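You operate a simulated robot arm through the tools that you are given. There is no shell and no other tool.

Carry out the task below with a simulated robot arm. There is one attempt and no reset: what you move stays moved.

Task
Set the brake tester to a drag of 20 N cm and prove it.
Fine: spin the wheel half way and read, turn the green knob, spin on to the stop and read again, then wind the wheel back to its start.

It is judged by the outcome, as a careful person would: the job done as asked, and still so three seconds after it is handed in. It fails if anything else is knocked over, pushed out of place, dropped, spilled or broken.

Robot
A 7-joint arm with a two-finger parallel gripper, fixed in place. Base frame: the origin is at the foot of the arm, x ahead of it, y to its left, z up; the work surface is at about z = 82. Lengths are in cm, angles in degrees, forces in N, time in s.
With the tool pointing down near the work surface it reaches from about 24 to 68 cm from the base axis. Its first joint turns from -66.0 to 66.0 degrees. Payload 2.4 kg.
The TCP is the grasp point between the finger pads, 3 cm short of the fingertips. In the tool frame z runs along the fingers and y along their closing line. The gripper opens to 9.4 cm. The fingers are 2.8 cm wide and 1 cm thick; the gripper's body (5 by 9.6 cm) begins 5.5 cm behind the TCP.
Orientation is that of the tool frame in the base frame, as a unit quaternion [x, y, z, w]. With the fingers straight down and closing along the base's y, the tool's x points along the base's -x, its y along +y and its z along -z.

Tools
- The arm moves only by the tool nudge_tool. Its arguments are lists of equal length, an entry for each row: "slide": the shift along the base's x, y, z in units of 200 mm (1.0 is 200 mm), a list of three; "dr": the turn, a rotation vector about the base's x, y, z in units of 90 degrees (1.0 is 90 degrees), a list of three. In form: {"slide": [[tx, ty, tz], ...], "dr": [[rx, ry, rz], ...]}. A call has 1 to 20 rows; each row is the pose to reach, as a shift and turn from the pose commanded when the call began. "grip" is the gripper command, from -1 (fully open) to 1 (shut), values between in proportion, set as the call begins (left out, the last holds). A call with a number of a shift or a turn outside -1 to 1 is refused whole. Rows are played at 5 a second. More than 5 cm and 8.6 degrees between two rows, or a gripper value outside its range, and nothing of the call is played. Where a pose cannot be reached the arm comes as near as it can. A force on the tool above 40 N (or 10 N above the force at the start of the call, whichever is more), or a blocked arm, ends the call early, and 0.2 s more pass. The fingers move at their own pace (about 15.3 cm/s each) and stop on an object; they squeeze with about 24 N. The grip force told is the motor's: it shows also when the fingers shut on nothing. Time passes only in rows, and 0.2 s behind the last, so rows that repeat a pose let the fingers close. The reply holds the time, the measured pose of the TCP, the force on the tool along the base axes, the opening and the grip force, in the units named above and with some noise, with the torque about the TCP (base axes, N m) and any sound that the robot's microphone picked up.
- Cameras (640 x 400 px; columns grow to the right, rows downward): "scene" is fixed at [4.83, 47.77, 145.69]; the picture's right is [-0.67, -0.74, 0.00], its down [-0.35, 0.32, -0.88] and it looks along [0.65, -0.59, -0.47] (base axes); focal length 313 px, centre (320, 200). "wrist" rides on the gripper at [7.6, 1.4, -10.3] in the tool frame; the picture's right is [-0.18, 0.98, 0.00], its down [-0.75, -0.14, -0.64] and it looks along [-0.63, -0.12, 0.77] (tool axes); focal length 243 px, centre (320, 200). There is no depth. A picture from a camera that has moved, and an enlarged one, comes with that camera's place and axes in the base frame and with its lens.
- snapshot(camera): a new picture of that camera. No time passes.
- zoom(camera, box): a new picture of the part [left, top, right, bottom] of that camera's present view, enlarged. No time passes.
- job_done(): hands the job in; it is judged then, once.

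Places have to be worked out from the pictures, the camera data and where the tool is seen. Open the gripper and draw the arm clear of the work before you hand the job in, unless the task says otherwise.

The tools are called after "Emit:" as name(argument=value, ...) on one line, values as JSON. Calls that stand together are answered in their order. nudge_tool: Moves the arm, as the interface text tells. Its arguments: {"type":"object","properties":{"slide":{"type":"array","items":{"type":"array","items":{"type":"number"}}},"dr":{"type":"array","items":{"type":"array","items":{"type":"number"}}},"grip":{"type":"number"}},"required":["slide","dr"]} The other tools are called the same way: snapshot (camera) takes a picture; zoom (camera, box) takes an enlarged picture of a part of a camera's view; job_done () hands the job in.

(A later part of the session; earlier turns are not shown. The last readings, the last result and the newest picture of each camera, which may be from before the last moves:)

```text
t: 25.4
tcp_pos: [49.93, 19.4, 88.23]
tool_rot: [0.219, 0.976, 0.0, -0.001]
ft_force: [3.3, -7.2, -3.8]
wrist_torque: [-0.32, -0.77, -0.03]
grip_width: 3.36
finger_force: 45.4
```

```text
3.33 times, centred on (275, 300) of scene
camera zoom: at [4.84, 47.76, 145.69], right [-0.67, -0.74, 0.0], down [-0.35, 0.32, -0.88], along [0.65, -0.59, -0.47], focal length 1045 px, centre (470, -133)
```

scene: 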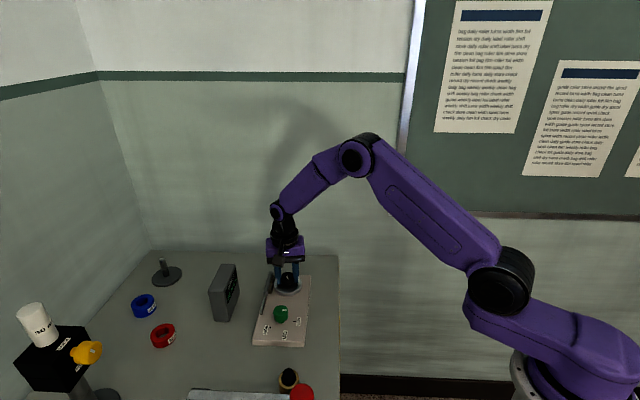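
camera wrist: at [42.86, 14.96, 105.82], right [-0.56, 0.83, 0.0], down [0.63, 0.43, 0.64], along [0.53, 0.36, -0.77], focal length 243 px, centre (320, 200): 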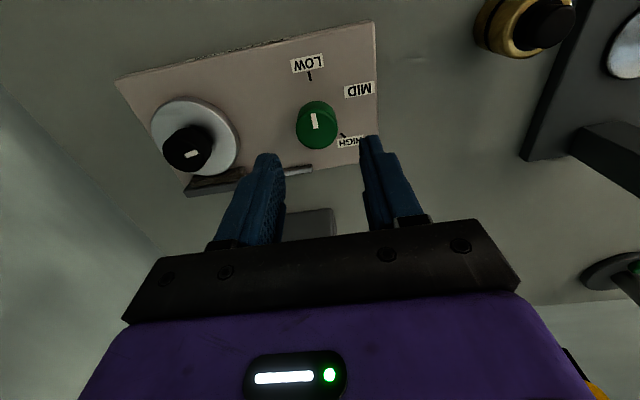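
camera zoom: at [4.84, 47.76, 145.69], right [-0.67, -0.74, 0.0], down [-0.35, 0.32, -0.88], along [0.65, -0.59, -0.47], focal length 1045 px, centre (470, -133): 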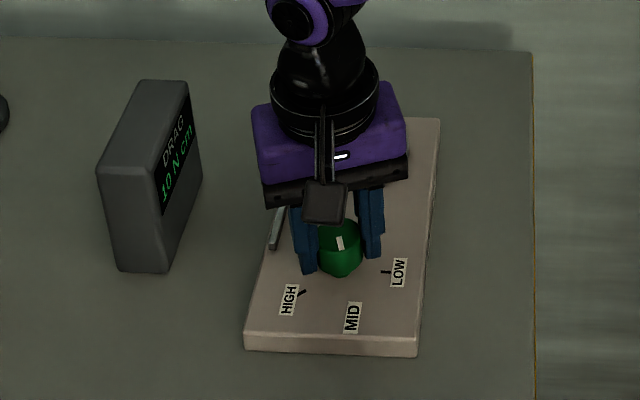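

The green pointer now points at the MID label. I open just enough to free the knob, hold, and check that the setting did not shift.

Emit:
nudge_tool(slide=[[0, 0, 0], [0, 0, 0], [0, 0, 0]], dr=[[0, 0, 0], [0, 0, 0], [0, 0, 0]], grip=0.064)

Emit:
nudge_tool(slide=[[0, 0, 0.05], [0, 0, 0.15], [0, 0, 0.25], [0, 0, 0.35]], dr=[[0, 0, 0], [0, 0, 0], [0, 0, 0], [0, 0, 0]])

Emit:
zoom(camera="wrist", box=[220, 20, 420, 160])

Emit:
zoom(camera="scene", box=[200, 240, 350, 360])

```text
t: 26.2
tcp_pos: [49.8, 19.47, 88.22]
tool_rot: [0.218, 0.976, 0.0, 0.0]
ft_force: [0.0, -0.1, 0.0]
wrist_torque: [-0.02, 0.01, 0.01]
grip_width: 4.41
finger_force: 0.0
```

```text
t: 27.2
tcp_pos: [49.93, 19.39, 95.06]
tool_rot: [0.217, 0.976, -0.001, 0.0]
ft_force: [-0.1, 0.3, -0.2]
wrist_torque: [-0.01, -0.03, -0.02]
grip_width: 4.39
finger_force: 0.0
```

```text
2.86 times, centred on (320, 90) of wrist
camera zoom: at [43.7, 23.91, 105.2], right [0.58, 0.81, 0.0], down [0.62, -0.45, 0.64], along [0.52, -0.38, -0.77], focal length 693 px, centre (320, 514)
```

zoom: 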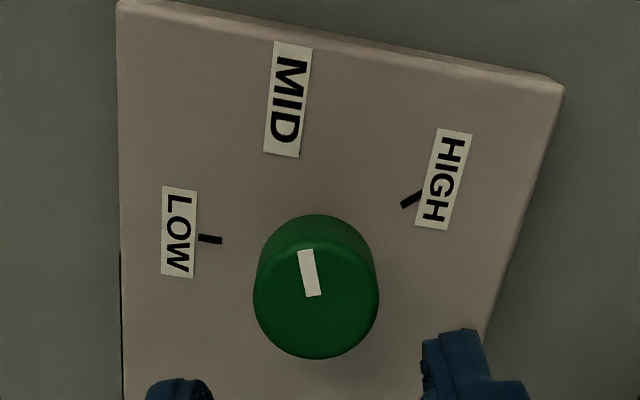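

```text
3.33 times, centred on (275, 300) of scene
camera zoom: at [4.83, 47.77, 145.69], right [-0.67, -0.74, 0.0], down [-0.35, 0.32, -0.88], along [0.65, -0.59, -0.47], focal length 1045 px, centre (470, -133)
```

zoom: 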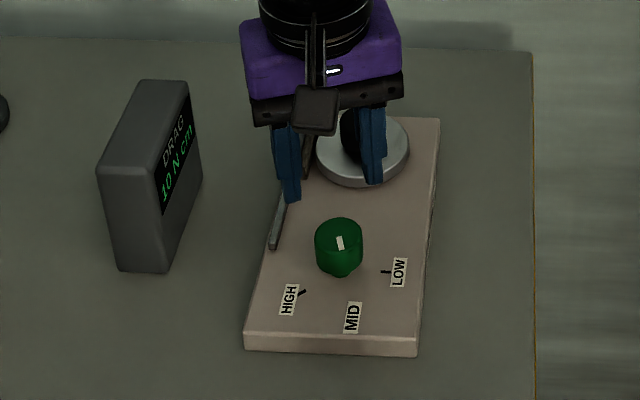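

The knob stayed at MID. I move back above the wheel at (57.98, 11.31, 95.7), returning to +45° yaw with a 4.8 cm opening.

Emit:
nudge_tool(slide=[[0.0406, -0.0409, 0.025], [0.0812, -0.0818, 0.025], [0.1218, -0.1227, 0.025], [0.1624, -0.1636, 0.025], [0.203, -0.2045, 0.025], [0.2436, -0.2454, 0.025], [0.2842, -0.2863, 0.025], [0.3248, -0.3272, 0.025], [0.3654, -0.3681, 0.025], [0.406, -0.409, 0.025], [0.406, -0.409, 0.025], [0.406, -0.409, 0.025]], dr=[[0, 0, 0.0779], [0, 0, 0.1558], [0, 0, 0.2337], [0, 0, 0.3116], [0, 0, 0.3895], [0, 0, 0.4674], [0, 0, 0.5453], [0, 0, 0.6232], [0, 0, 0.7011], [0, 0, 0.779], [0, 0, 0.779], [0, 0, 0.779]], grip=-0.02)

Emit:
zoom(camera="wrist", box=[220, 50, 420, 190])

Emit:
zoom(camera="scene", box=[200, 240, 350, 360])

```text
t: 29.8
tcp_pos: [57.85, 11.29, 95.76]
tool_rot: [-0.383, 0.924, 0.0, 0.0]
ft_force: [-0.5, -0.4, 0.5]
wrist_torque: [0.0, 0.03, 0.02]
grip_width: 4.78
finger_force: 0.0
```

```text
2.86 times, centred on (320, 120) of wrist
camera zoom: at [51.47, 6.88, 105.82], right [-0.57, 0.82, 0.0], down [0.63, 0.43, 0.64], along [0.53, 0.36, -0.77], focal length 693 px, centre (320, 429)
```

zoom: 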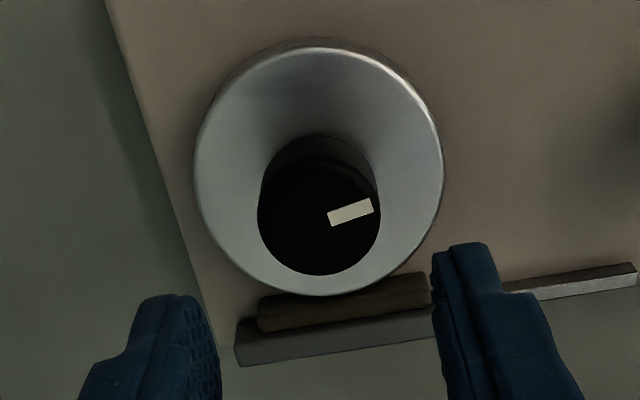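

```text
3.33 times, centred on (275, 300) of scene
camera zoom: at [4.83, 47.77, 145.69], right [-0.67, -0.74, 0.0], down [-0.35, 0.32, -0.88], along [0.65, -0.59, -0.47], focal length 1045 px, centre (470, -133)
```

zoom: 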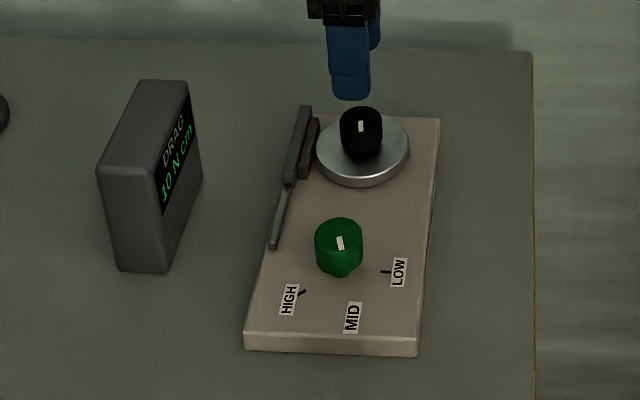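

The knob is centred under the tool axis. I descend to z≈88.7 again with the same opening, then check centring before closing.

Emit:
nudge_tool(slide=[[0, 0, -0.1], [0, 0, -0.2], [0, 0, -0.27], [0, 0, -0.32], [0, 0, -0.35], [0, 0, -0.35]], dr=[[0, 0, 0], [0, 0, 0], [0, 0, 0], [0, 0, 0], [0, 0, 0], [0, 0, 0]])

Emit:
zoom(camera="wrist", box=[220, 90, 420, 230])

```text
t: 31.2
tcp_pos: [57.93, 11.16, 88.8]
tool_rot: [-0.383, 0.924, 0.0, 0.0]
ft_force: [-0.1, -0.2, -0.3]
wrist_torque: [0.0, 0.0, 0.04]
grip_width: 4.79
finger_force: 0.0
```

```text
2.86 times, centred on (320, 160) of wrist
camera zoom: at [51.48, 6.78, 98.82], right [-0.56, 0.83, 0.0], down [0.63, 0.43, 0.64], along [0.53, 0.36, -0.77], focal length 693 px, centre (320, 314)
```

zoom: 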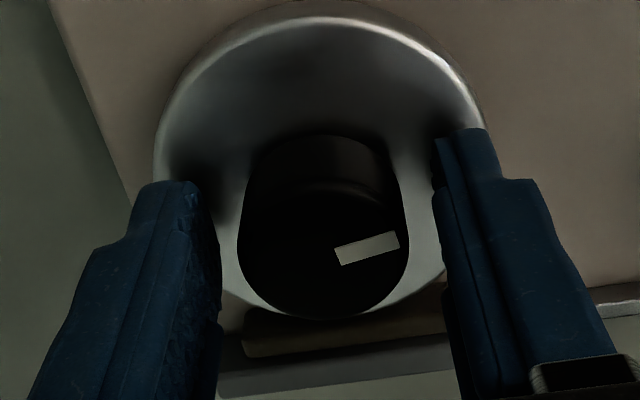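

Centred within 0.1 cm. I close on the wheel knob and hold.

Emit:
nudge_tool(slide=[[0, 0, 0], [0, 0, 0], [0, 0, 0], [0, 0, 0], [0, 0, 0]], dr=[[0, 0, 0], [0, 0, 0], [0, 0, 0], [0, 0, 0], [0, 0, 0]], grip=1)

```text
t: 32.4
tcp_pos: [57.8, 11.18, 88.72]
tool_rot: [-0.382, 0.924, -0.001, 0.0]
ft_force: [-3.2, 0.9, -3.0]
wrist_torque: [0.44, -0.4, -0.01]
grip_width: 3.35
finger_force: 45.2
```

The grip is good, with small forces. I spin on clockwise by only 10° to get a reading at the MID setting.

Emit:
nudge_tool(slide=[[0, 0, 0], [0, 0, 0], [0, 0, 0], [0, 0, 0]], dr=[[0, 0, -0.028], [0, 0, -0.056], [0, 0, -0.083], [0, 0, -0.111]])

Emit:
zoom(camera="scene", box=[200, 240, 330, 340])

Emit:
zoom(camera="wrist", box=[220, 90, 420, 230])

```text
t: 33.4
tcp_pos: [57.94, 11.3, 88.7]
tool_rot: [-0.3, 0.954, 0.0, -0.002]
ft_force: [-15.8, 2.4, 5.7]
wrist_torque: [0.5, -0.66, 0.04]
grip_width: 3.33
finger_force: 44.8
```

```text
4.00 times, centred on (265, 290) of scene
camera zoom: at [4.77, 47.78, 145.69], right [-0.67, -0.74, 0.0], down [-0.35, 0.32, -0.88], along [0.65, -0.59, -0.47], focal length 1254 px, centre (540, -160)
```

zoom: 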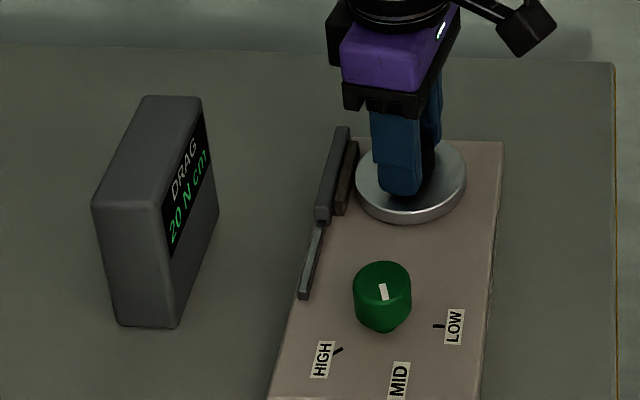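

```text
2.86 times, centred on (320, 160) of wrist
camera zoom: at [50.81, 8.0, 98.84], right [-0.41, 0.91, 0.0], down [0.7, 0.32, 0.64], along [0.58, 0.27, -0.77], focal length 693 px, centre (320, 314)
```

zoom: 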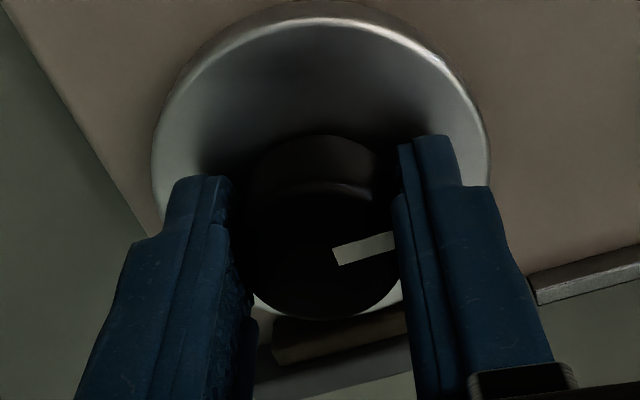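

The display now reads 20 N cm on MID. A side force of about 16 N has built up in -x, so I shift 0.06 cm to relieve it and continue clockwise in a moderate chunk, watching for the stop.

Emit:
nudge_tool(slide=[[-0.003, 0.001, 0], [-0.003, 0.001, 0], [-0.003, 0.001, 0], [-0.003, 0.001, 0], [-0.003, 0.001, 0]], dr=[[0, 0, 0], [0, 0, -0.056], [0, 0, -0.111], [0, 0, -0.167], [0, 0, -0.222]])

Emit:
zoom(camera="wrist", box=[220, 90, 420, 230])

Emit:
zoom(camera="scene", box=[200, 240, 330, 340])

```text
t: 34.6
tcp_pos: [57.91, 11.36, 88.79]
tool_rot: [-0.13, 0.992, 0.0, 0.0]
ft_force: [-7.8, 1.5, 12.1]
wrist_torque: [-0.23, 1.25, 0.0]
grip_width: 3.35
finger_force: 44.7
```

```text
2.86 times, centred on (320, 160) of wrist
camera zoom: at [50.09, 10.66, 98.82], right [-0.07, 1.0, 0.0], down [0.76, 0.06, 0.64], along [0.64, 0.05, -0.77], focal length 693 px, centre (320, 314)
```

zoom: 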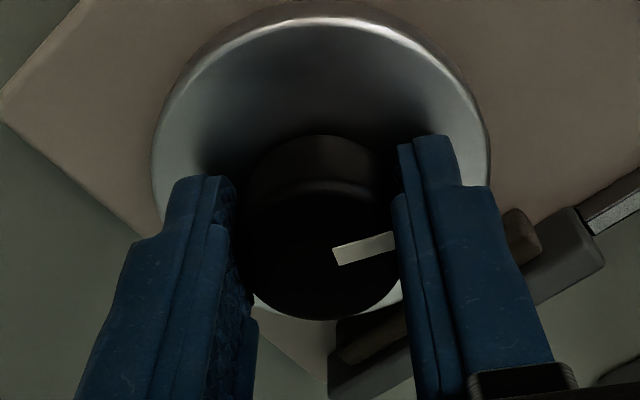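

```text
4.00 times, centred on (265, 290) of scene
camera zoom: at [4.79, 47.77, 145.69], right [-0.67, -0.74, 0.0], down [-0.35, 0.32, -0.88], along [0.65, -0.59, -0.47], focal length 1254 px, centre (540, -160)
```

zoom: 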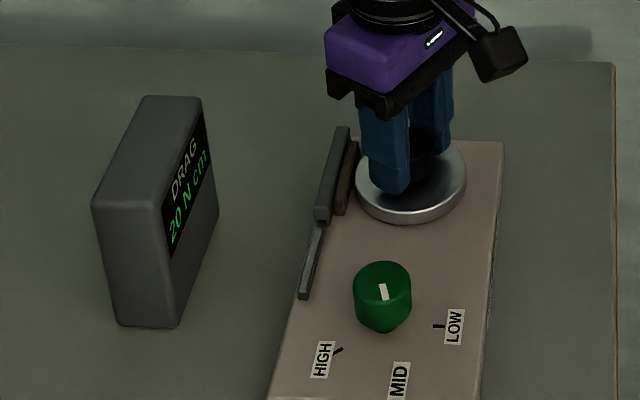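

No slip: the wheel is at about 110° and the reading is 20 N cm. I continue another 20°.

Emit:
nudge_tool(slide=[[0, 0, 0], [0, 0, 0], [0, 0, 0], [0, 0, 0]], dr=[[0, 0, -0.056], [0, 0, -0.111], [0, 0, -0.167], [0, 0, -0.222]])

Emit:
zoom(camera="wrist", box=[220, 90, 420, 230])

Emit:
zoom(camera="scene", box=[200, 240, 330, 340])

```text
t: 35.6
tcp_pos: [57.83, 11.41, 88.8]
tool_rot: [0.045, 0.999, 0.001, 0.0]
ft_force: [-18.2, -0.5, 15.4]
wrist_torque: [0.04, -0.7, 0.05]
grip_width: 3.36
finger_force: 45.1
```

```text
2.86 times, centred on (320, 160) of wrist
camera zoom: at [50.38, 13.37, 98.82], right [0.27, 0.96, 0.0], down [0.74, -0.21, 0.64], along [0.62, -0.17, -0.77], focal length 693 px, centre (320, 314)
```

zoom: 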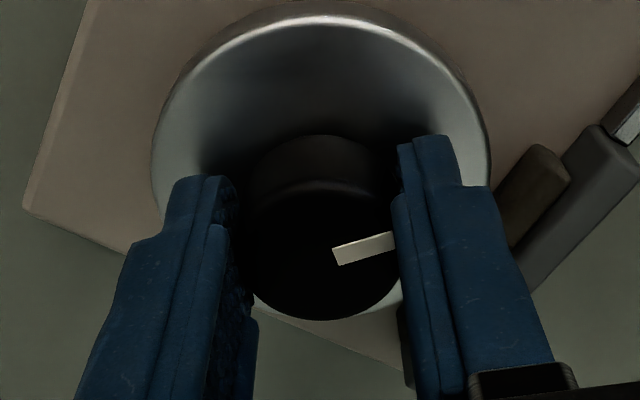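

```text
4.00 times, centred on (265, 290) of scene
camera zoom: at [4.75, 47.77, 145.69], right [-0.67, -0.74, 0.0], down [-0.35, 0.32, -0.88], along [0.65, -0.59, -0.47], focal length 1254 px, centre (540, -160)
```

zoom: 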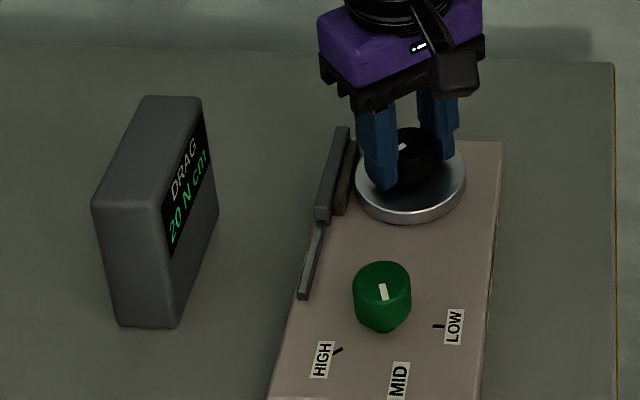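

The wheel is at about 130°, still following, with 20 N cm shown. I relieve the strain (about -0.12 cm in x and +0.1 cm in z) and turn another 20°.

Emit:
nudge_tool(slide=[[-0.006, 0, 0.005], [-0.006, 0, 0.005], [-0.006, 0, 0.005], [-0.006, 0, 0.005], [-0.006, 0, 0.005], [-0.006, 0, 0.005]], dr=[[0, 0, 0], [0, 0, -0.045], [0, 0, -0.09], [0, 0, -0.135], [0, 0, -0.18], [0, 0, -0.222]])

Emit:
zoom(camera="wrist", box=[220, 90, 420, 230])

Emit:
zoom(camera="scene", box=[200, 240, 330, 340])

```text
t: 37.0
tcp_pos: [57.86, 11.33, 88.78]
tool_rot: [0.216, 0.976, 0.0, 0.0]
ft_force: [-4.2, 1.5, -15.6]
wrist_torque: [-0.06, -0.99, 0.05]
grip_width: 3.34
finger_force: 44.6
```

```text
2.86 times, centred on (320, 160) of wrist
camera zoom: at [51.53, 15.82, 98.81], right [0.58, 0.81, 0.0], down [0.62, -0.45, 0.64], along [0.52, -0.37, -0.77], focal length 693 px, centre (320, 314)
```

zoom: 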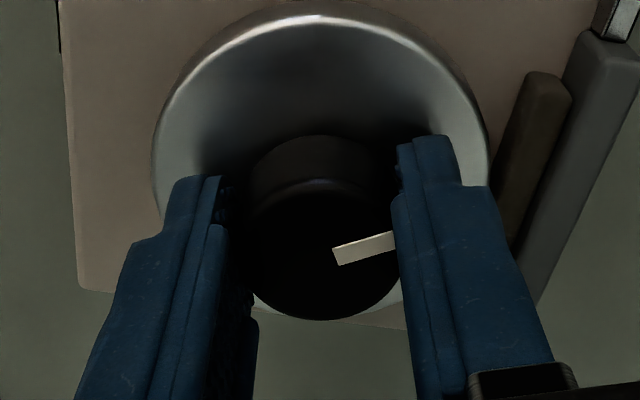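

```text
4.00 times, centred on (265, 290) of scene
camera zoom: at [4.84, 47.78, 145.68], right [-0.67, -0.74, 0.0], down [-0.35, 0.32, -0.88], along [0.65, -0.59, -0.47], focal length 1254 px, centre (540, -160)
```

zoom: 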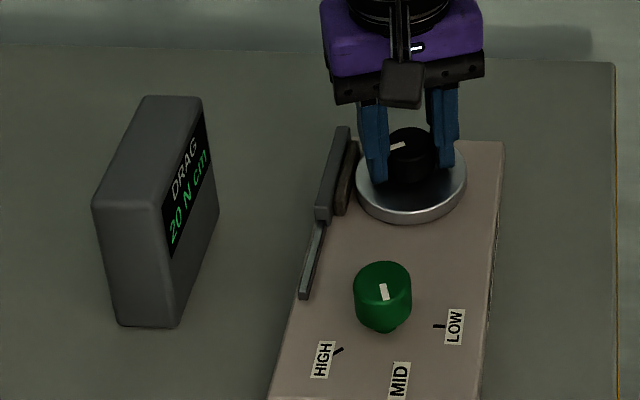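

The wheel is at about 150° with no stop yet and 20 N cm steady. I undo half the z shift and continue 20° more.

Emit:
nudge_tool(slide=[[-0.001, 0, -0.003], [-0.001, 0, -0.003], [-0.001, 0, -0.003], [-0.001, 0, -0.003], [-0.001, 0, -0.003]], dr=[[0, 0, -0.045], [0, 0, -0.09], [0, 0, -0.135], [0, 0, -0.18], [0, 0, -0.222]])

Emit:
zoom(camera="wrist", box=[220, 90, 420, 230])

Emit:
zoom(camera="scene", box=[200, 240, 330, 340])

```text
t: 38.2
tcp_pos: [57.88, 11.32, 88.72]
tool_rot: [0.383, 0.924, 0.0, 0.0]
ft_force: [-0.6, 1.7, -0.1]
wrist_torque: [0.23, 0.47, 0.0]
grip_width: 3.32
finger_force: 45.6
```

```text
2.86 times, centred on (320, 160) of wrist
camera zoom: at [53.46, 17.73, 98.81], right [0.82, 0.57, 0.0], down [0.43, -0.63, 0.64], along [0.36, -0.53, -0.77], focal length 693 px, centre (320, 314)
```

zoom: 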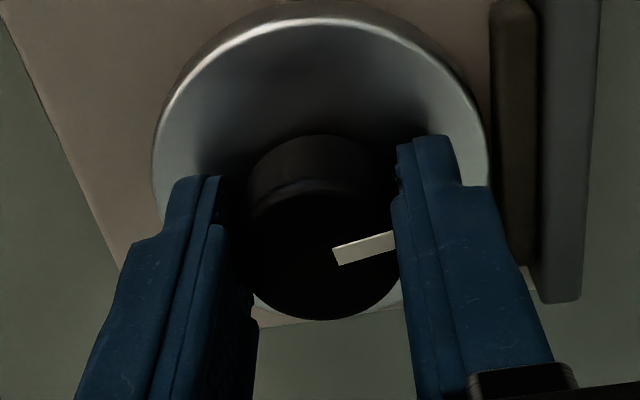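

```text
4.00 times, centred on (265, 290) of scene
camera zoom: at [4.83, 47.78, 145.69], right [-0.67, -0.74, 0.0], down [-0.35, 0.32, -0.88], along [0.65, -0.59, -0.47], focal length 1254 px, centre (540, -160)
```

zoom: 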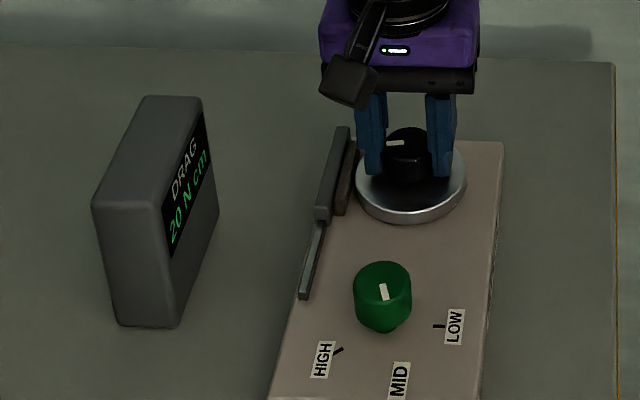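

The wheel is at about 170° and still turning freely with the hand. I continue 16° in small steps, since the stop may be near 180°.

Emit:
nudge_tool(slide=[[0, 0, 0], [0, 0, 0], [0, 0, 0], [0, 0, 0], [0, 0, 0]], dr=[[0, 0, -0.036], [0, 0, -0.072], [0, 0, -0.108], [0, 0, -0.144], [0, 0, -0.178]])

Emit:
zoom(camera="wrist", box=[220, 90, 420, 230])

Emit:
zoom(camera="scene", box=[200, 240, 330, 340])

```text
t: 39.4
tcp_pos: [57.99, 11.36, 88.78]
tool_rot: [0.507, 0.862, 0.001, 0.0]
ft_force: [12.6, 10.8, -11.5]
wrist_torque: [-0.27, 0.28, 0.02]
grip_width: 3.34
finger_force: 45.2
```

```text
2.86 times, centred on (320, 160) of wrist
camera zoom: at [55.38, 18.69, 98.81], right [0.95, 0.32, 0.0], down [0.24, -0.73, 0.64], along [0.21, -0.61, -0.77], focal length 693 px, centre (320, 314)
```

zoom: 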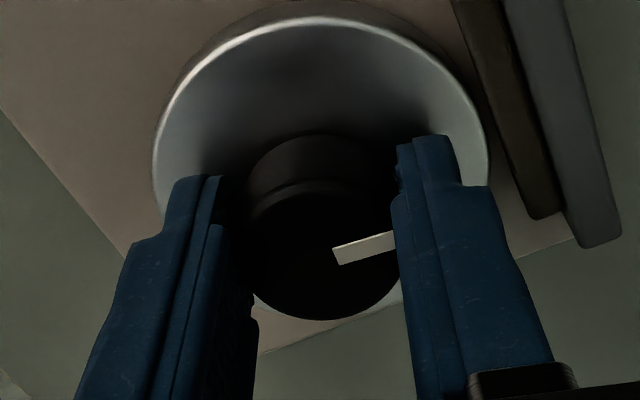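

```text
4.00 times, centred on (265, 290) of scene
camera zoom: at [4.88, 47.81, 145.67], right [-0.67, -0.74, 0.0], down [-0.35, 0.32, -0.88], along [0.65, -0.59, -0.47], focal length 1254 px, centre (540, -160)
```

zoom: 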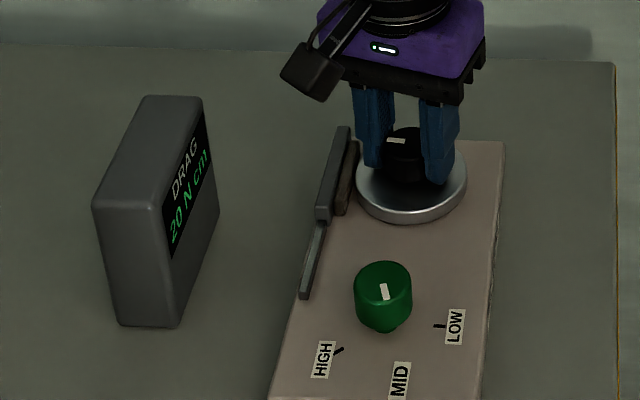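

The wheel is at about 186° and still follows the hand, with 20 N cm shown. I relieve the small strain and turn another 18°.

Emit:
nudge_tool(slide=[[0.003, 0.003, -0.003], [0.003, 0.003, -0.003], [0.003, 0.003, -0.003], [0.003, 0.003, -0.003], [0.003, 0.003, -0.003], [0.003, 0.003, -0.003]], dr=[[0, 0, 0], [0, 0, -0.04], [0, 0, -0.08], [0, 0, -0.12], [0, 0, -0.16], [0, 0, -0.2]])

Emit:
zoom(camera="wrist", box=[220, 90, 420, 230])

Emit:
zoom(camera="scene", box=[200, 240, 330, 340])

```text
t: 40.8
tcp_pos: [58.06, 11.31, 88.65]
tool_rot: [0.637, 0.771, 0.0, 0.0]
ft_force: [9.7, 13.0, -1.9]
wrist_torque: [-0.96, -0.39, 0.02]
grip_width: 3.35
finger_force: 45.3
```

```text
2.86 times, centred on (320, 160) of wrist
camera zoom: at [57.83, 19.11, 98.82], right [1.0, 0.01, 0.0], down [0.0, -0.77, 0.64], along [0.01, -0.64, -0.77], focal length 693 px, centre (320, 314)
```

zoom: 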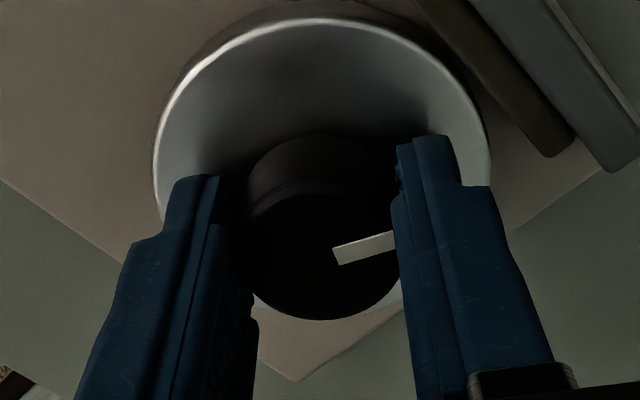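

```text
4.00 times, centred on (265, 290) of scene
camera zoom: at [4.85, 47.81, 145.67], right [-0.67, -0.74, 0.0], down [-0.35, 0.32, -0.88], along [0.65, -0.59, -0.47], focal length 1254 px, centre (540, -160)
```

zoom: 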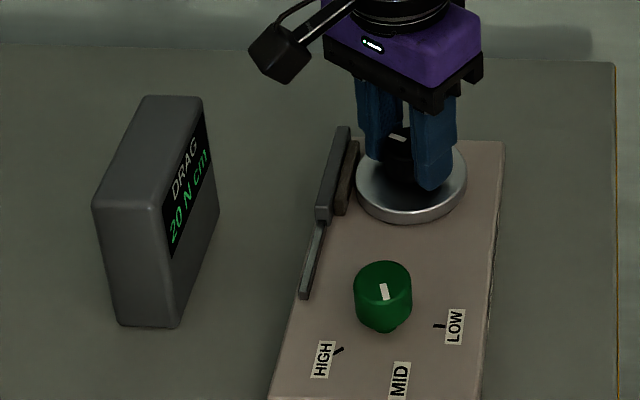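

The wheel is at about 204°, still following with 20 N cm. I relieve the side load and continue 20°.

Emit:
nudge_tool(slide=[[0.003, 0.004, 0], [0.003, 0.004, 0], [0.003, 0.004, 0], [0.003, 0.004, 0], [0.003, 0.004, 0], [0.003, 0.004, 0]], dr=[[0, 0, 0], [0, 0, -0.045], [0, 0, -0.09], [0, 0, -0.135], [0, 0, -0.18], [0, 0, -0.222]])

Emit:
zoom(camera="wrist", box=[220, 90, 420, 230])

Emit:
zoom(camera="scene", box=[200, 240, 330, 340])

```text
t: 42.2
tcp_pos: [57.87, 11.36, 88.67]
tool_rot: [0.761, 0.649, 0.002, 0.001]
ft_force: [22.3, 7.1, -4.7]
wrist_torque: [-0.53, 0.63, -0.01]
grip_width: 3.37
finger_force: 45.5
```

```text
2.86 times, centred on (320, 160) of wrist
camera zoom: at [60.49, 18.65, 98.83], right [0.94, -0.34, 0.0], down [-0.26, -0.72, 0.64], along [-0.21, -0.6, -0.77], focal length 693 px, centre (320, 314)
```

zoom: 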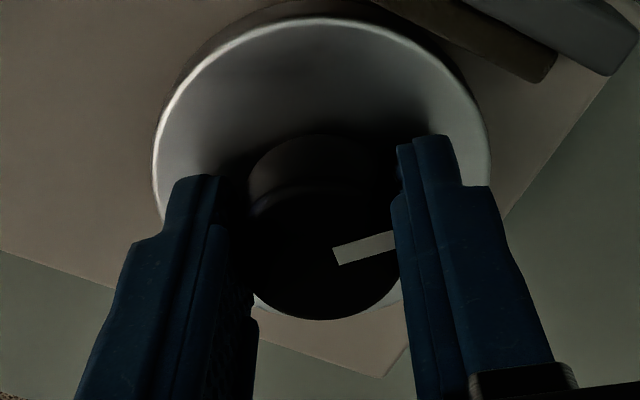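

```text
4.00 times, centred on (265, 290) of scene
camera zoom: at [4.9, 47.79, 145.68], right [-0.67, -0.74, 0.0], down [-0.35, 0.32, -0.88], along [0.65, -0.59, -0.48], focal length 1254 px, centre (540, -160)
```

zoom: 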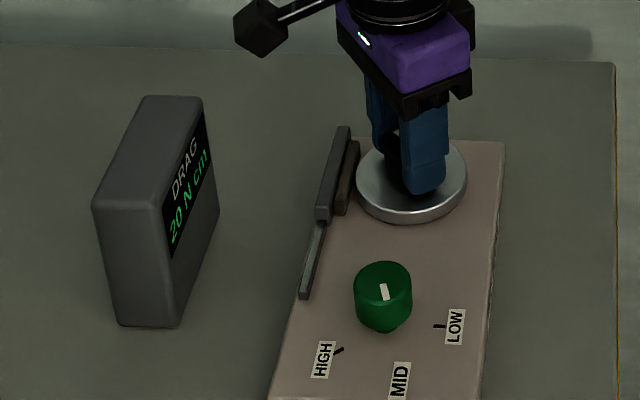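

The wheel is at about 224° and still turning, with 20 N cm steady. The +22 N in x is along the closing line, so I shift +0.15 cm in x to relieve it and continue 18°.

Emit:
nudge_tool(slide=[[0.0075, 0.0015, 0], [0.0075, 0.0015, 0], [0.0075, 0.0015, 0], [0.0075, 0.0015, 0], [0.0075, 0.0015, 0], [0.0075, 0.0015, 0], [0.0075, 0.0015, 0]], dr=[[0, 0, 0], [0, 0, 0], [0, 0, -0.04], [0, 0, -0.08], [0, 0, -0.12], [0, 0, -0.16], [0, 0, -0.2]])

Emit:
zoom(camera="wrist", box=[220, 90, 420, 230])

Emit:
zoom(camera="scene", box=[200, 240, 330, 340])

```text
t: 43.8
tcp_pos: [58.0, 11.45, 88.71]
tool_rot: [0.853, 0.522, -0.001, -0.001]
ft_force: [1.5, -1.2, 6.7]
wrist_torque: [0.26, 0.21, 0.02]
grip_width: 3.33
finger_force: 45.1
```

```text
2.86 times, centred on (320, 160) of wrist
camera zoom: at [62.71, 17.5, 98.8], right [0.79, -0.61, 0.0], down [-0.47, -0.61, 0.64], along [-0.39, -0.51, -0.77], focal length 693 px, centre (320, 314)
```

zoom: 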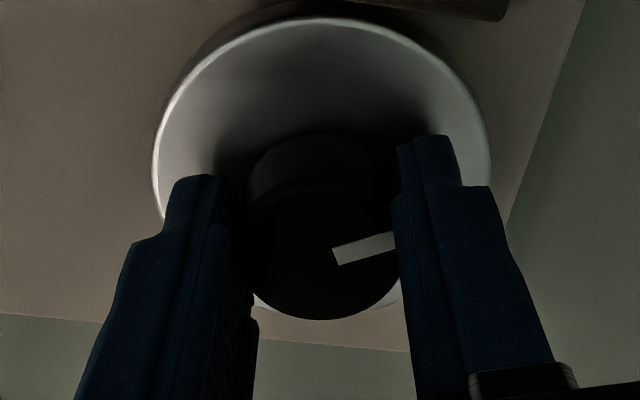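

```text
4.00 times, centred on (265, 290) of scene
camera zoom: at [4.82, 47.77, 145.69], right [-0.67, -0.74, 0.0], down [-0.35, 0.32, -0.88], along [0.65, -0.59, -0.47], focal length 1254 px, centre (540, -160)
```

zoom: 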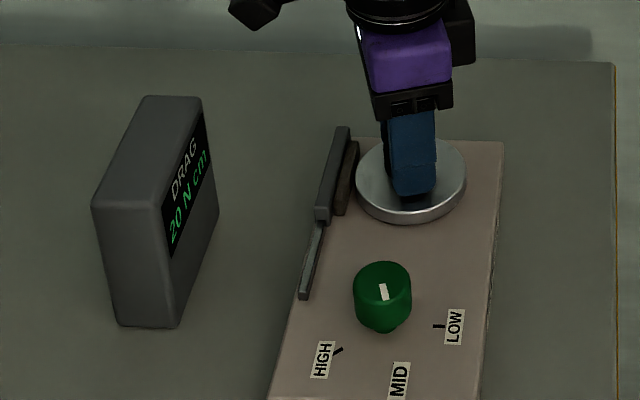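

The wheel is at about 242°, forces are low, and the display shows 20 N cm. I continue 20° more.

Emit:
nudge_tool(slide=[[0, 0, 0], [0, 0, 0], [0, 0, 0], [0, 0, 0], [0, 0, 0]], dr=[[0, 0, -0.045], [0, 0, -0.09], [0, 0, -0.135], [0, 0, -0.18], [0, 0, -0.222]])

Emit:
zoom(camera="wrist", box=[220, 90, 420, 230])

Emit:
zoom(camera="scene", box=[200, 240, 330, 340])

```text
t: 45.0
tcp_pos: [58.08, 11.39, 88.74]
tool_rot: [0.93, 0.366, 0.0, 0.001]
ft_force: [-3.0, -7.4, 13.2]
wrist_torque: [0.13, -0.71, 0.01]
grip_width: 3.33
finger_force: 44.7
```

```text
2.86 times, centred on (320, 160) of wrist
camera zoom: at [64.53, 15.47, 98.81], right [0.54, -0.84, 0.0], down [-0.65, -0.41, 0.64], along [-0.54, -0.34, -0.77], focal length 693 px, centre (320, 314)
```

zoom: 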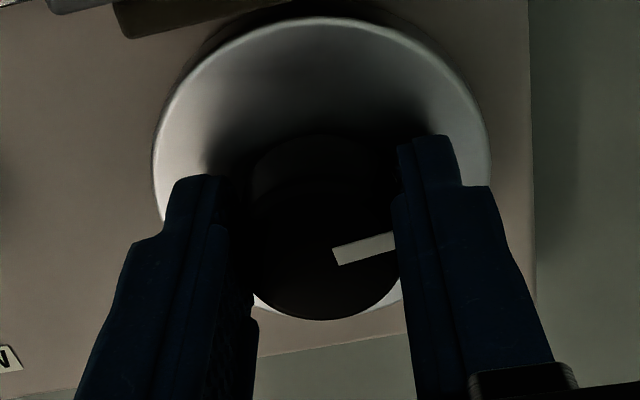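

```text
4.00 times, centred on (265, 290) of scene
camera zoom: at [4.79, 47.75, 145.7], right [-0.67, -0.74, 0.0], down [-0.35, 0.32, -0.88], along [0.65, -0.59, -0.47], focal length 1254 px, centre (540, -160)
```

zoom: 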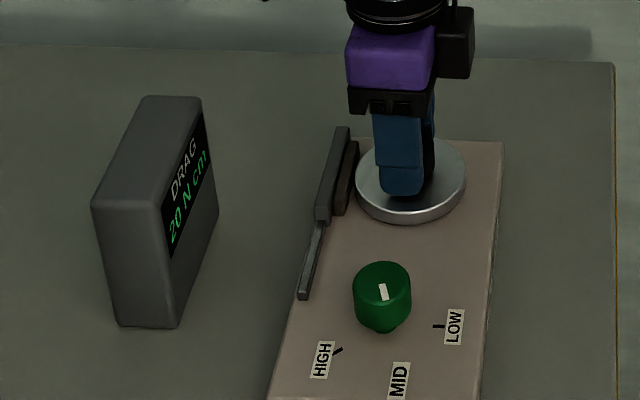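

The wheel is at about 262° with no stop yet and 20 N cm steady. I relieve the vertical and y strain slightly and continue 20°.

Emit:
nudge_tool(slide=[[-0.001, -0.003, 0.003], [-0.001, -0.003, 0.003], [-0.001, -0.003, 0.003], [-0.001, -0.003, 0.003], [-0.001, -0.003, 0.003], [-0.001, -0.003, 0.003]], dr=[[0, 0, 0], [0, 0, -0.045], [0, 0, -0.09], [0, 0, -0.135], [0, 0, -0.18], [0, 0, -0.222]])

Emit:
zoom(camera="wrist", box=[220, 90, 420, 230])

Emit:
zoom(camera="scene", box=[200, 240, 330, 340])

```text
t: 46.4
tcp_pos: [58.1, 11.32, 88.68]
tool_rot: [0.98, 0.199, 0.0, 0.001]
ft_force: [0.7, -8.2, 11.8]
wrist_torque: [-0.23, -0.72, -0.01]
grip_width: 3.33
finger_force: 45.0
```

```text
2.86 times, centred on (320, 160) of wrist
camera zoom: at [65.57, 12.96, 98.81], right [0.21, -0.98, 0.0], down [-0.75, -0.16, 0.64], along [-0.63, -0.14, -0.77], focal length 693 px, centre (320, 314)
```

zoom: 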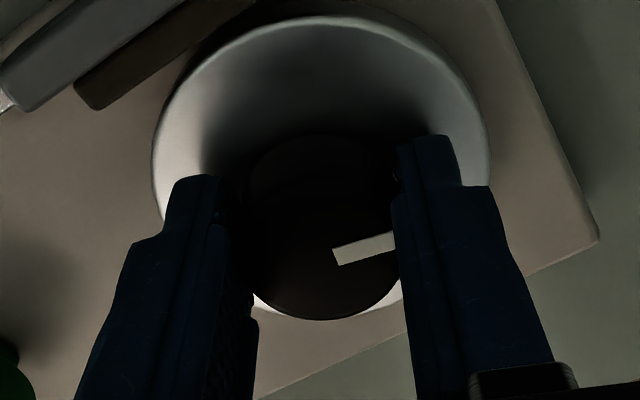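

```text
4.00 times, centred on (265, 290) of scene
camera zoom: at [4.81, 47.75, 145.7], right [-0.67, -0.74, 0.0], down [-0.35, 0.32, -0.88], along [0.65, -0.59, -0.47], focal length 1254 px, centre (540, -160)
```

zoom: 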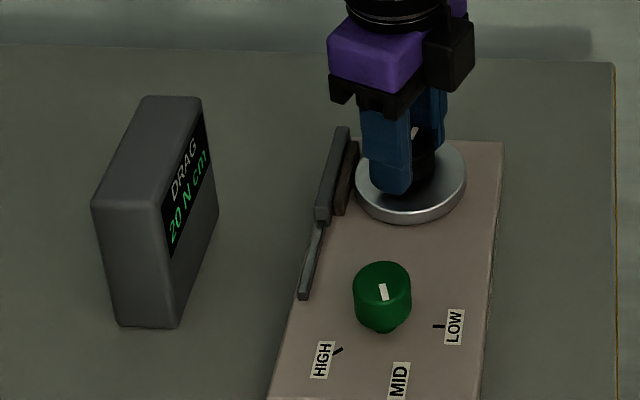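

The wheel is at about 282° and the hand yaw about -157°. The arm still tracks well, so I go on with a smaller 12° chunk in case a wrist limit or the stop is close.

Emit:
nudge_tool(slide=[[0, -0.003, 0.002], [0, -0.003, 0.002], [0, -0.003, 0.002], [0, -0.003, 0.002]], dr=[[0, 0, 0], [0, 0, -0.045], [0, 0, -0.09], [0, 0, -0.133]])

Emit:
zoom(camera="wrist", box=[220, 90, 420, 230])

Emit:
zoom(camera="scene", box=[200, 240, 330, 340])

```text
t: 47.4
tcp_pos: [58.1, 11.25, 88.75]
tool_rot: [0.995, 0.097, -0.001, 0.001]
ft_force: [4.7, -7.2, 1.2]
wrist_torque: [-0.58, 1.19, 0.01]
grip_width: 3.37
finger_force: 44.7
```

```text
2.86 times, centred on (320, 160) of wrist
camera zoom: at [65.78, 11.34, 98.79], right [0.01, -1.0, 0.0], down [-0.77, -0.01, 0.64], along [-0.64, -0.01, -0.77], focal length 693 px, centre (320, 314)
```

zoom: 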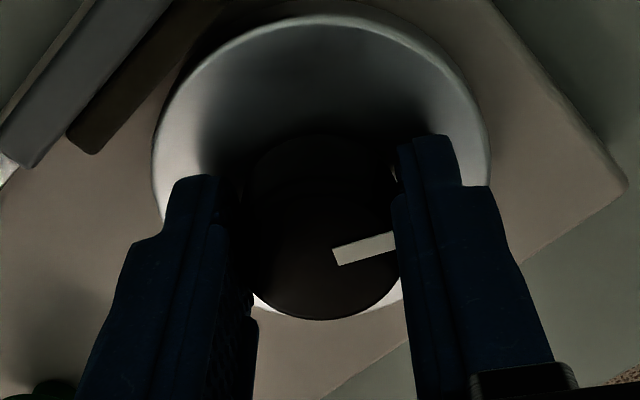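

```text
4.00 times, centred on (265, 290) of scene
camera zoom: at [4.85, 47.76, 145.69], right [-0.67, -0.74, 0.0], down [-0.35, 0.32, -0.88], along [0.65, -0.59, -0.47], focal length 1254 px, centre (540, -160)
```

zoom: 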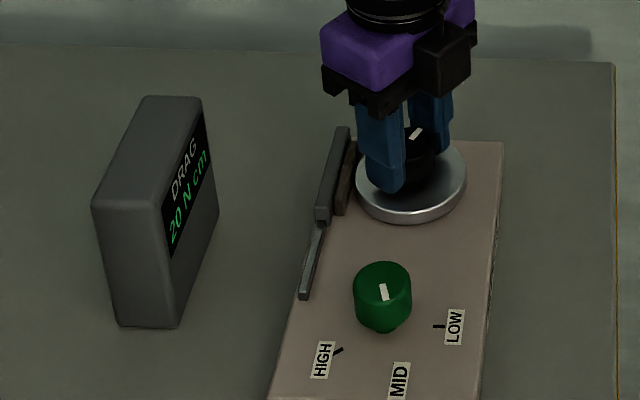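

The wheel is at about 294°, still following. I continue another 12° carefully.

Emit:
nudge_tool(slide=[[0.002, -0.003, 0], [0.002, -0.003, 0], [0.002, -0.003, 0], [0.002, -0.003, 0]], dr=[[0, 0, 0], [0, 0, -0.045], [0, 0, -0.09], [0, 0, -0.133]])

Emit:
zoom(camera="wrist", box=[220, 90, 420, 230])

Emit:
zoom(camera="scene", box=[200, 240, 330, 340])

```text
t: 48.0
tcp_pos: [58.14, 11.37, 88.73]
tool_rot: [0.997, 0.076, -0.008, 0.004]
ft_force: [-3.8, -3.2, 5.3]
wrist_torque: [0.72, 0.31, 0.01]
grip_width: 3.34
finger_force: 44.4
stopped in row 2: the force on the tool passed its limit at 52 N (the readings are from after the stop); the commanded pose is now the measured one
```

```text
2.86 times, centred on (320, 160) of wrist
camera zoom: at [66.01, 11.14, 98.64], right [-0.03, -1.0, 0.01], down [-0.76, 0.03, 0.65], along [-0.65, 0.01, -0.76], focal length 693 px, centre (320, 314)
```

zoom: 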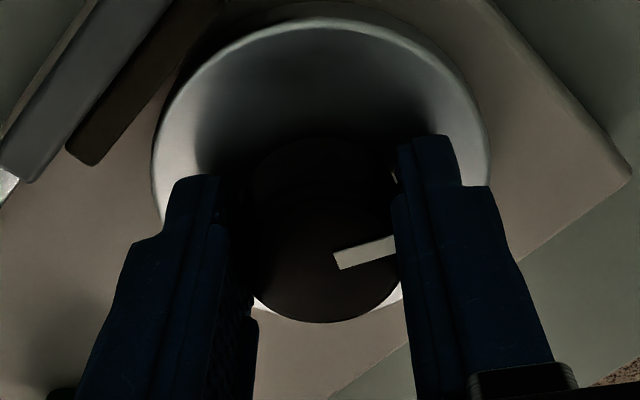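

```text
4.00 times, centred on (265, 290) of scene
camera zoom: at [4.81, 47.76, 145.69], right [-0.67, -0.74, 0.0], down [-0.35, 0.32, -0.88], along [0.65, -0.59, -0.47], focal length 1254 px, centre (540, -160)
```

zoom: 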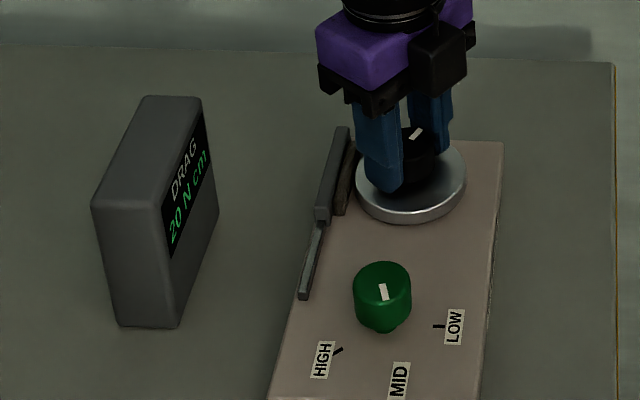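

The call stopped on a 52 N spike, with a slight tool tilt and no z torque. That looks like the wrist's own limit near -171° yaw rather than the wheel stop, and the wheel is at about 296°. I release to about 4.0 cm and level the tool.

Emit:
nudge_tool(slide=[[0, 0, 0], [0, 0, 0], [0, 0, 0]], dr=[[0, 0, 0], [0, 0, 0], [0, 0, 0]], grip=0.149)

Emit:
zoom(camera="wrist", box=[220, 90, 420, 230])

```text
t: 48.8
tcp_pos: [58.29, 11.48, 88.68]
tool_rot: [0.997, 0.078, -0.008, 0.003]
ft_force: [-0.3, -0.1, 0.4]
wrist_torque: [0.01, -0.03, -0.01]
grip_width: 3.99
finger_force: 0.2
```

```text
2.86 times, centred on (320, 160) of wrist
camera zoom: at [66.04, 11.22, 98.61], right [-0.03, -1.0, 0.01], down [-0.76, 0.03, 0.65], along [-0.65, 0.01, -0.76], focal length 693 px, centre (320, 314)
```

zoom: 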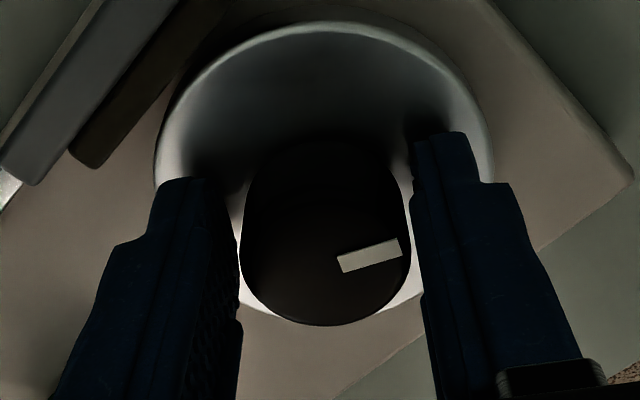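

The knob is free with zero force. I lift straight up, then level the tool and back off the wrist limit by about 5°.

Emit:
nudge_tool(slide=[[0, 0, 0.05], [0, 0, 0.15], [0, 0, 0.25], [0, 0, 0.35], [0, 0, 0.35], [0, 0, 0.35]], dr=[[0, 0, 0], [0, 0, 0], [0, 0, 0], [0, 0, 0], [0.0055, -0.009, 0.06], [0.0055, -0.009, 0.06]])

Emit:
snapshot(camera="wrist")

Emit:
zoom(camera="scene", box=[200, 240, 330, 340])

```text
t: 50.2
tcp_pos: [58.33, 11.57, 95.48]
tool_rot: [0.992, 0.125, 0.0, 0.0]
ft_force: [-0.2, 0.2, 0.0]
wrist_torque: [0.02, -0.02, 0.0]
grip_width: 3.99
finger_force: 0.1
```

```text
taken
camera wrist: at [66.0, 11.97, 105.64], right [0.07, -1.0, 0.0], down [-0.77, -0.05, 0.64], along [-0.64, -0.04, -0.77], focal length 243 px, centre (320, 200)
```

wrist: 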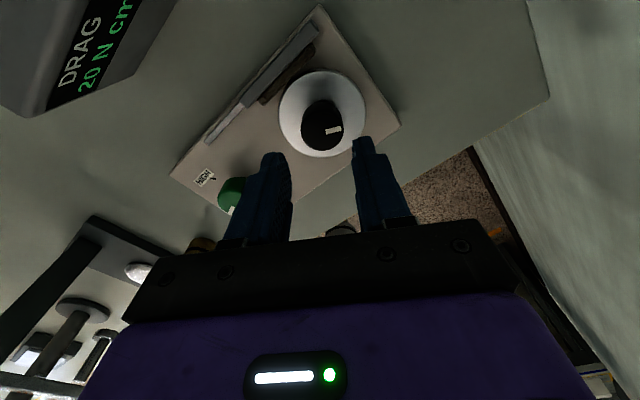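

```text
4.00 times, centred on (265, 290) of scene
camera zoom: at [4.83, 47.77, 145.69], right [-0.67, -0.74, 0.0], down [-0.35, 0.32, -0.88], along [0.65, -0.59, -0.47], focal length 1254 px, centre (540, -160)
```

zoom: 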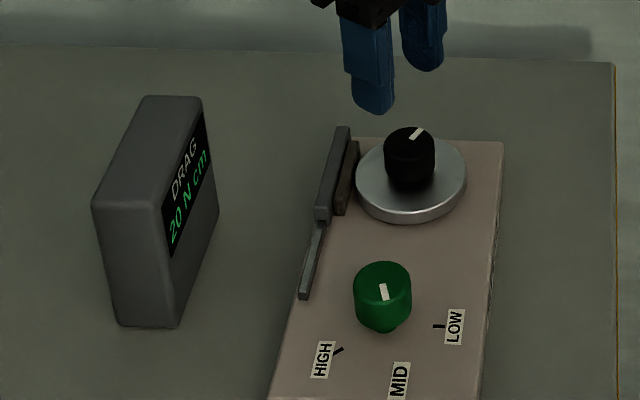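

The tool is level again at z = 95.5. I turn the hand counter-clockwise by about 210° in the air, back to +45° yaw, so I can regrasp and continue.

Emit:
nudge_tool(slide=[[-0.0175, -0.0075, 0], [-0.0175, -0.0075, 0], [-0.0175, -0.0075, 0], [-0.0175, -0.0075, 0], [-0.0175, -0.0075, 0], [-0.0175, -0.0075, 0], [-0.0175, -0.0075, 0], [-0.0175, -0.0075, 0], [-0.0175, -0.0075, 0], [-0.0175, -0.0075, 0], [-0.0175, -0.0075, 0]], dr=[[0, 0, 0.09], [0, 0, 0.18], [0, 0, 0.27], [0, 0, 0.36], [0, 0, 0.45], [0, 0, 0.54], [0, 0, 0.63], [0, 0, 0.72], [0, 0, 0.81], [0, 0, 0.9], [0, 0, 0.99]], grip=-0.02)

Emit:
nudge_tool(slide=[[0, 0, 0], [0, 0, 0], [0, 0, 0], [0, 0, 0], [0, 0, 0], [0, 0, 0], [0, 0, 0], [0, 0, 0], [0, 0, 0], [0, 0, 0], [0, 0, 0]], dr=[[0, 0, 0.09], [0, 0, 0.18], [0, 0, 0.27], [0, 0, 0.36], [0, 0, 0.45], [0, 0, 0.54], [0, 0, 0.63], [0, 0, 0.72], [0, 0, 0.81], [0, 0, 0.9], [0, 0, 0.99]])

Emit:
nudge_tool(slide=[[0, 0, 0], [0, 0, 0], [0, 0, 0], [0, 0, 0], [0, 0, 0], [0, 0, 0]], dr=[[0, 0, 0.09], [0, 0, 0.18], [0, 0, 0.27], [0, 0, 0.36], [0, 0, 0.36], [0, 0, 0.36]])

Emit:
zoom(camera="wrist", box=[220, 50, 420, 190])

```text
t: 52.6
tcp_pos: [57.9, 11.39, 95.65]
tool_rot: [0.62, 0.785, 0.001, 0.001]
ft_force: [-0.1, 1.0, -0.5]
wrist_torque: [0.01, 0.01, -0.04]
grip_width: 4.8
finger_force: 0.0
```

```text
t: 55.0
tcp_pos: [57.75, 11.32, 95.73]
tool_rot: [-0.111, 0.994, 0.0, 0.0]
ft_force: [-0.8, 1.1, -0.3]
wrist_torque: [0.03, -0.02, -0.03]
grip_width: 4.79
finger_force: 0.1
```

```text
t: 56.4
tcp_pos: [57.62, 11.29, 95.72]
tool_rot: [-0.382, 0.924, 0.001, 0.0]
ft_force: [0.4, 0.6, -0.5]
wrist_torque: [-0.03, 0.03, -0.01]
grip_width: 4.8
finger_force: 0.0
```

```text
2.86 times, centred on (320, 120) of wrist
camera zoom: at [51.3, 6.86, 105.78], right [-0.56, 0.83, 0.0], down [0.63, 0.43, 0.64], along [0.53, 0.36, -0.77], focal length 693 px, centre (320, 429)
```

zoom: 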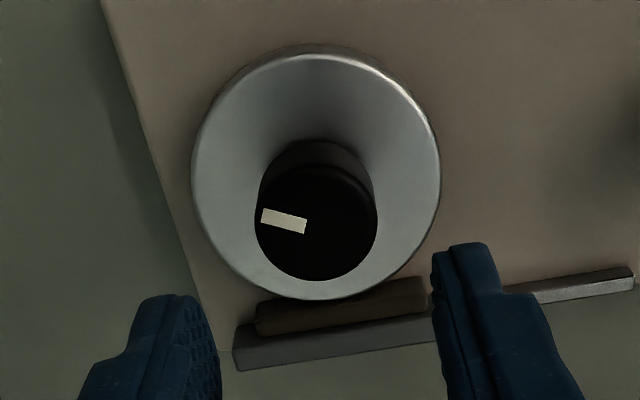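

Aligned to within 0.2 cm. I shift +0.17 cm in x and descend to z≈88.7 around the wheel knob.

Emit:
nudge_tool(slide=[[0.0085, 0.001, -0.1], [0.0085, 0.001, -0.2], [0.0085, 0.001, -0.27], [0.0085, 0.001, -0.32], [0.0085, 0.001, -0.351], [0.0085, 0.001, -0.351]], dr=[[0, 0, 0], [0, 0, 0], [0, 0, 0], [0, 0, 0], [0, 0, 0], [0, 0, 0]])

Emit:
zoom(camera="wrist", box=[220, 90, 420, 230])

```text
t: 57.8
tcp_pos: [58.07, 11.29, 88.62]
tool_rot: [-0.382, 0.924, 0.0, 0.0]
ft_force: [0.5, -0.6, -1.1]
wrist_torque: [0.02, -0.03, 0.01]
grip_width: 4.8
finger_force: 0.1
```

```text
2.86 times, centred on (320, 160) of wrist
camera zoom: at [51.58, 6.95, 98.73], right [-0.56, 0.83, 0.0], down [0.63, 0.43, 0.64], along [0.53, 0.36, -0.77], focal length 693 px, centre (320, 314)
```

zoom: 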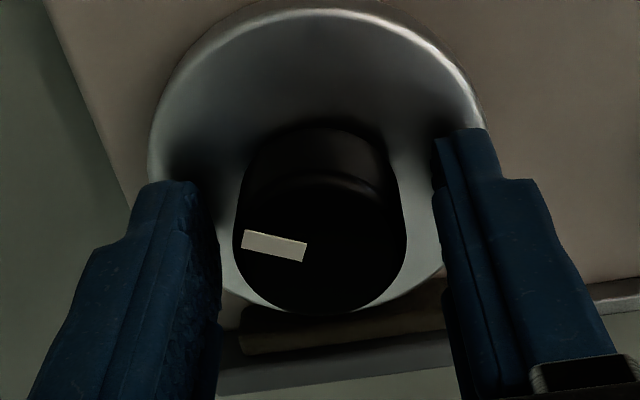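

Centred. I close on the knob and hold.

Emit:
nudge_tool(slide=[[0, 0, 0], [0, 0, 0], [0, 0, 0], [0, 0, 0], [0, 0, 0]], dr=[[0, 0, 0], [0, 0, 0], [0, 0, 0], [0, 0, 0], [0, 0, 0]], grip=1)

Emit:
zoom(camera="wrist", box=[220, 90, 420, 230])

```text
t: 59.0
tcp_pos: [58.13, 11.5, 88.58]
tool_rot: [-0.382, 0.924, -0.001, 0.0]
ft_force: [0.9, 1.6, -4.4]
wrist_torque: [0.25, -0.44, 0.02]
grip_width: 3.35
finger_force: 45.3
```

```text
2.86 times, centred on (320, 160) of wrist
camera zoom: at [51.58, 6.95, 98.74], right [-0.56, 0.83, 0.0], down [0.63, 0.43, 0.64], along [0.53, 0.36, -0.77], focal length 693 px, centre (320, 314)
```

zoom: 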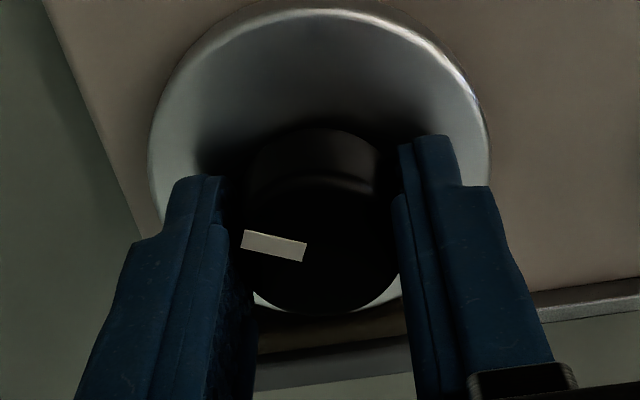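

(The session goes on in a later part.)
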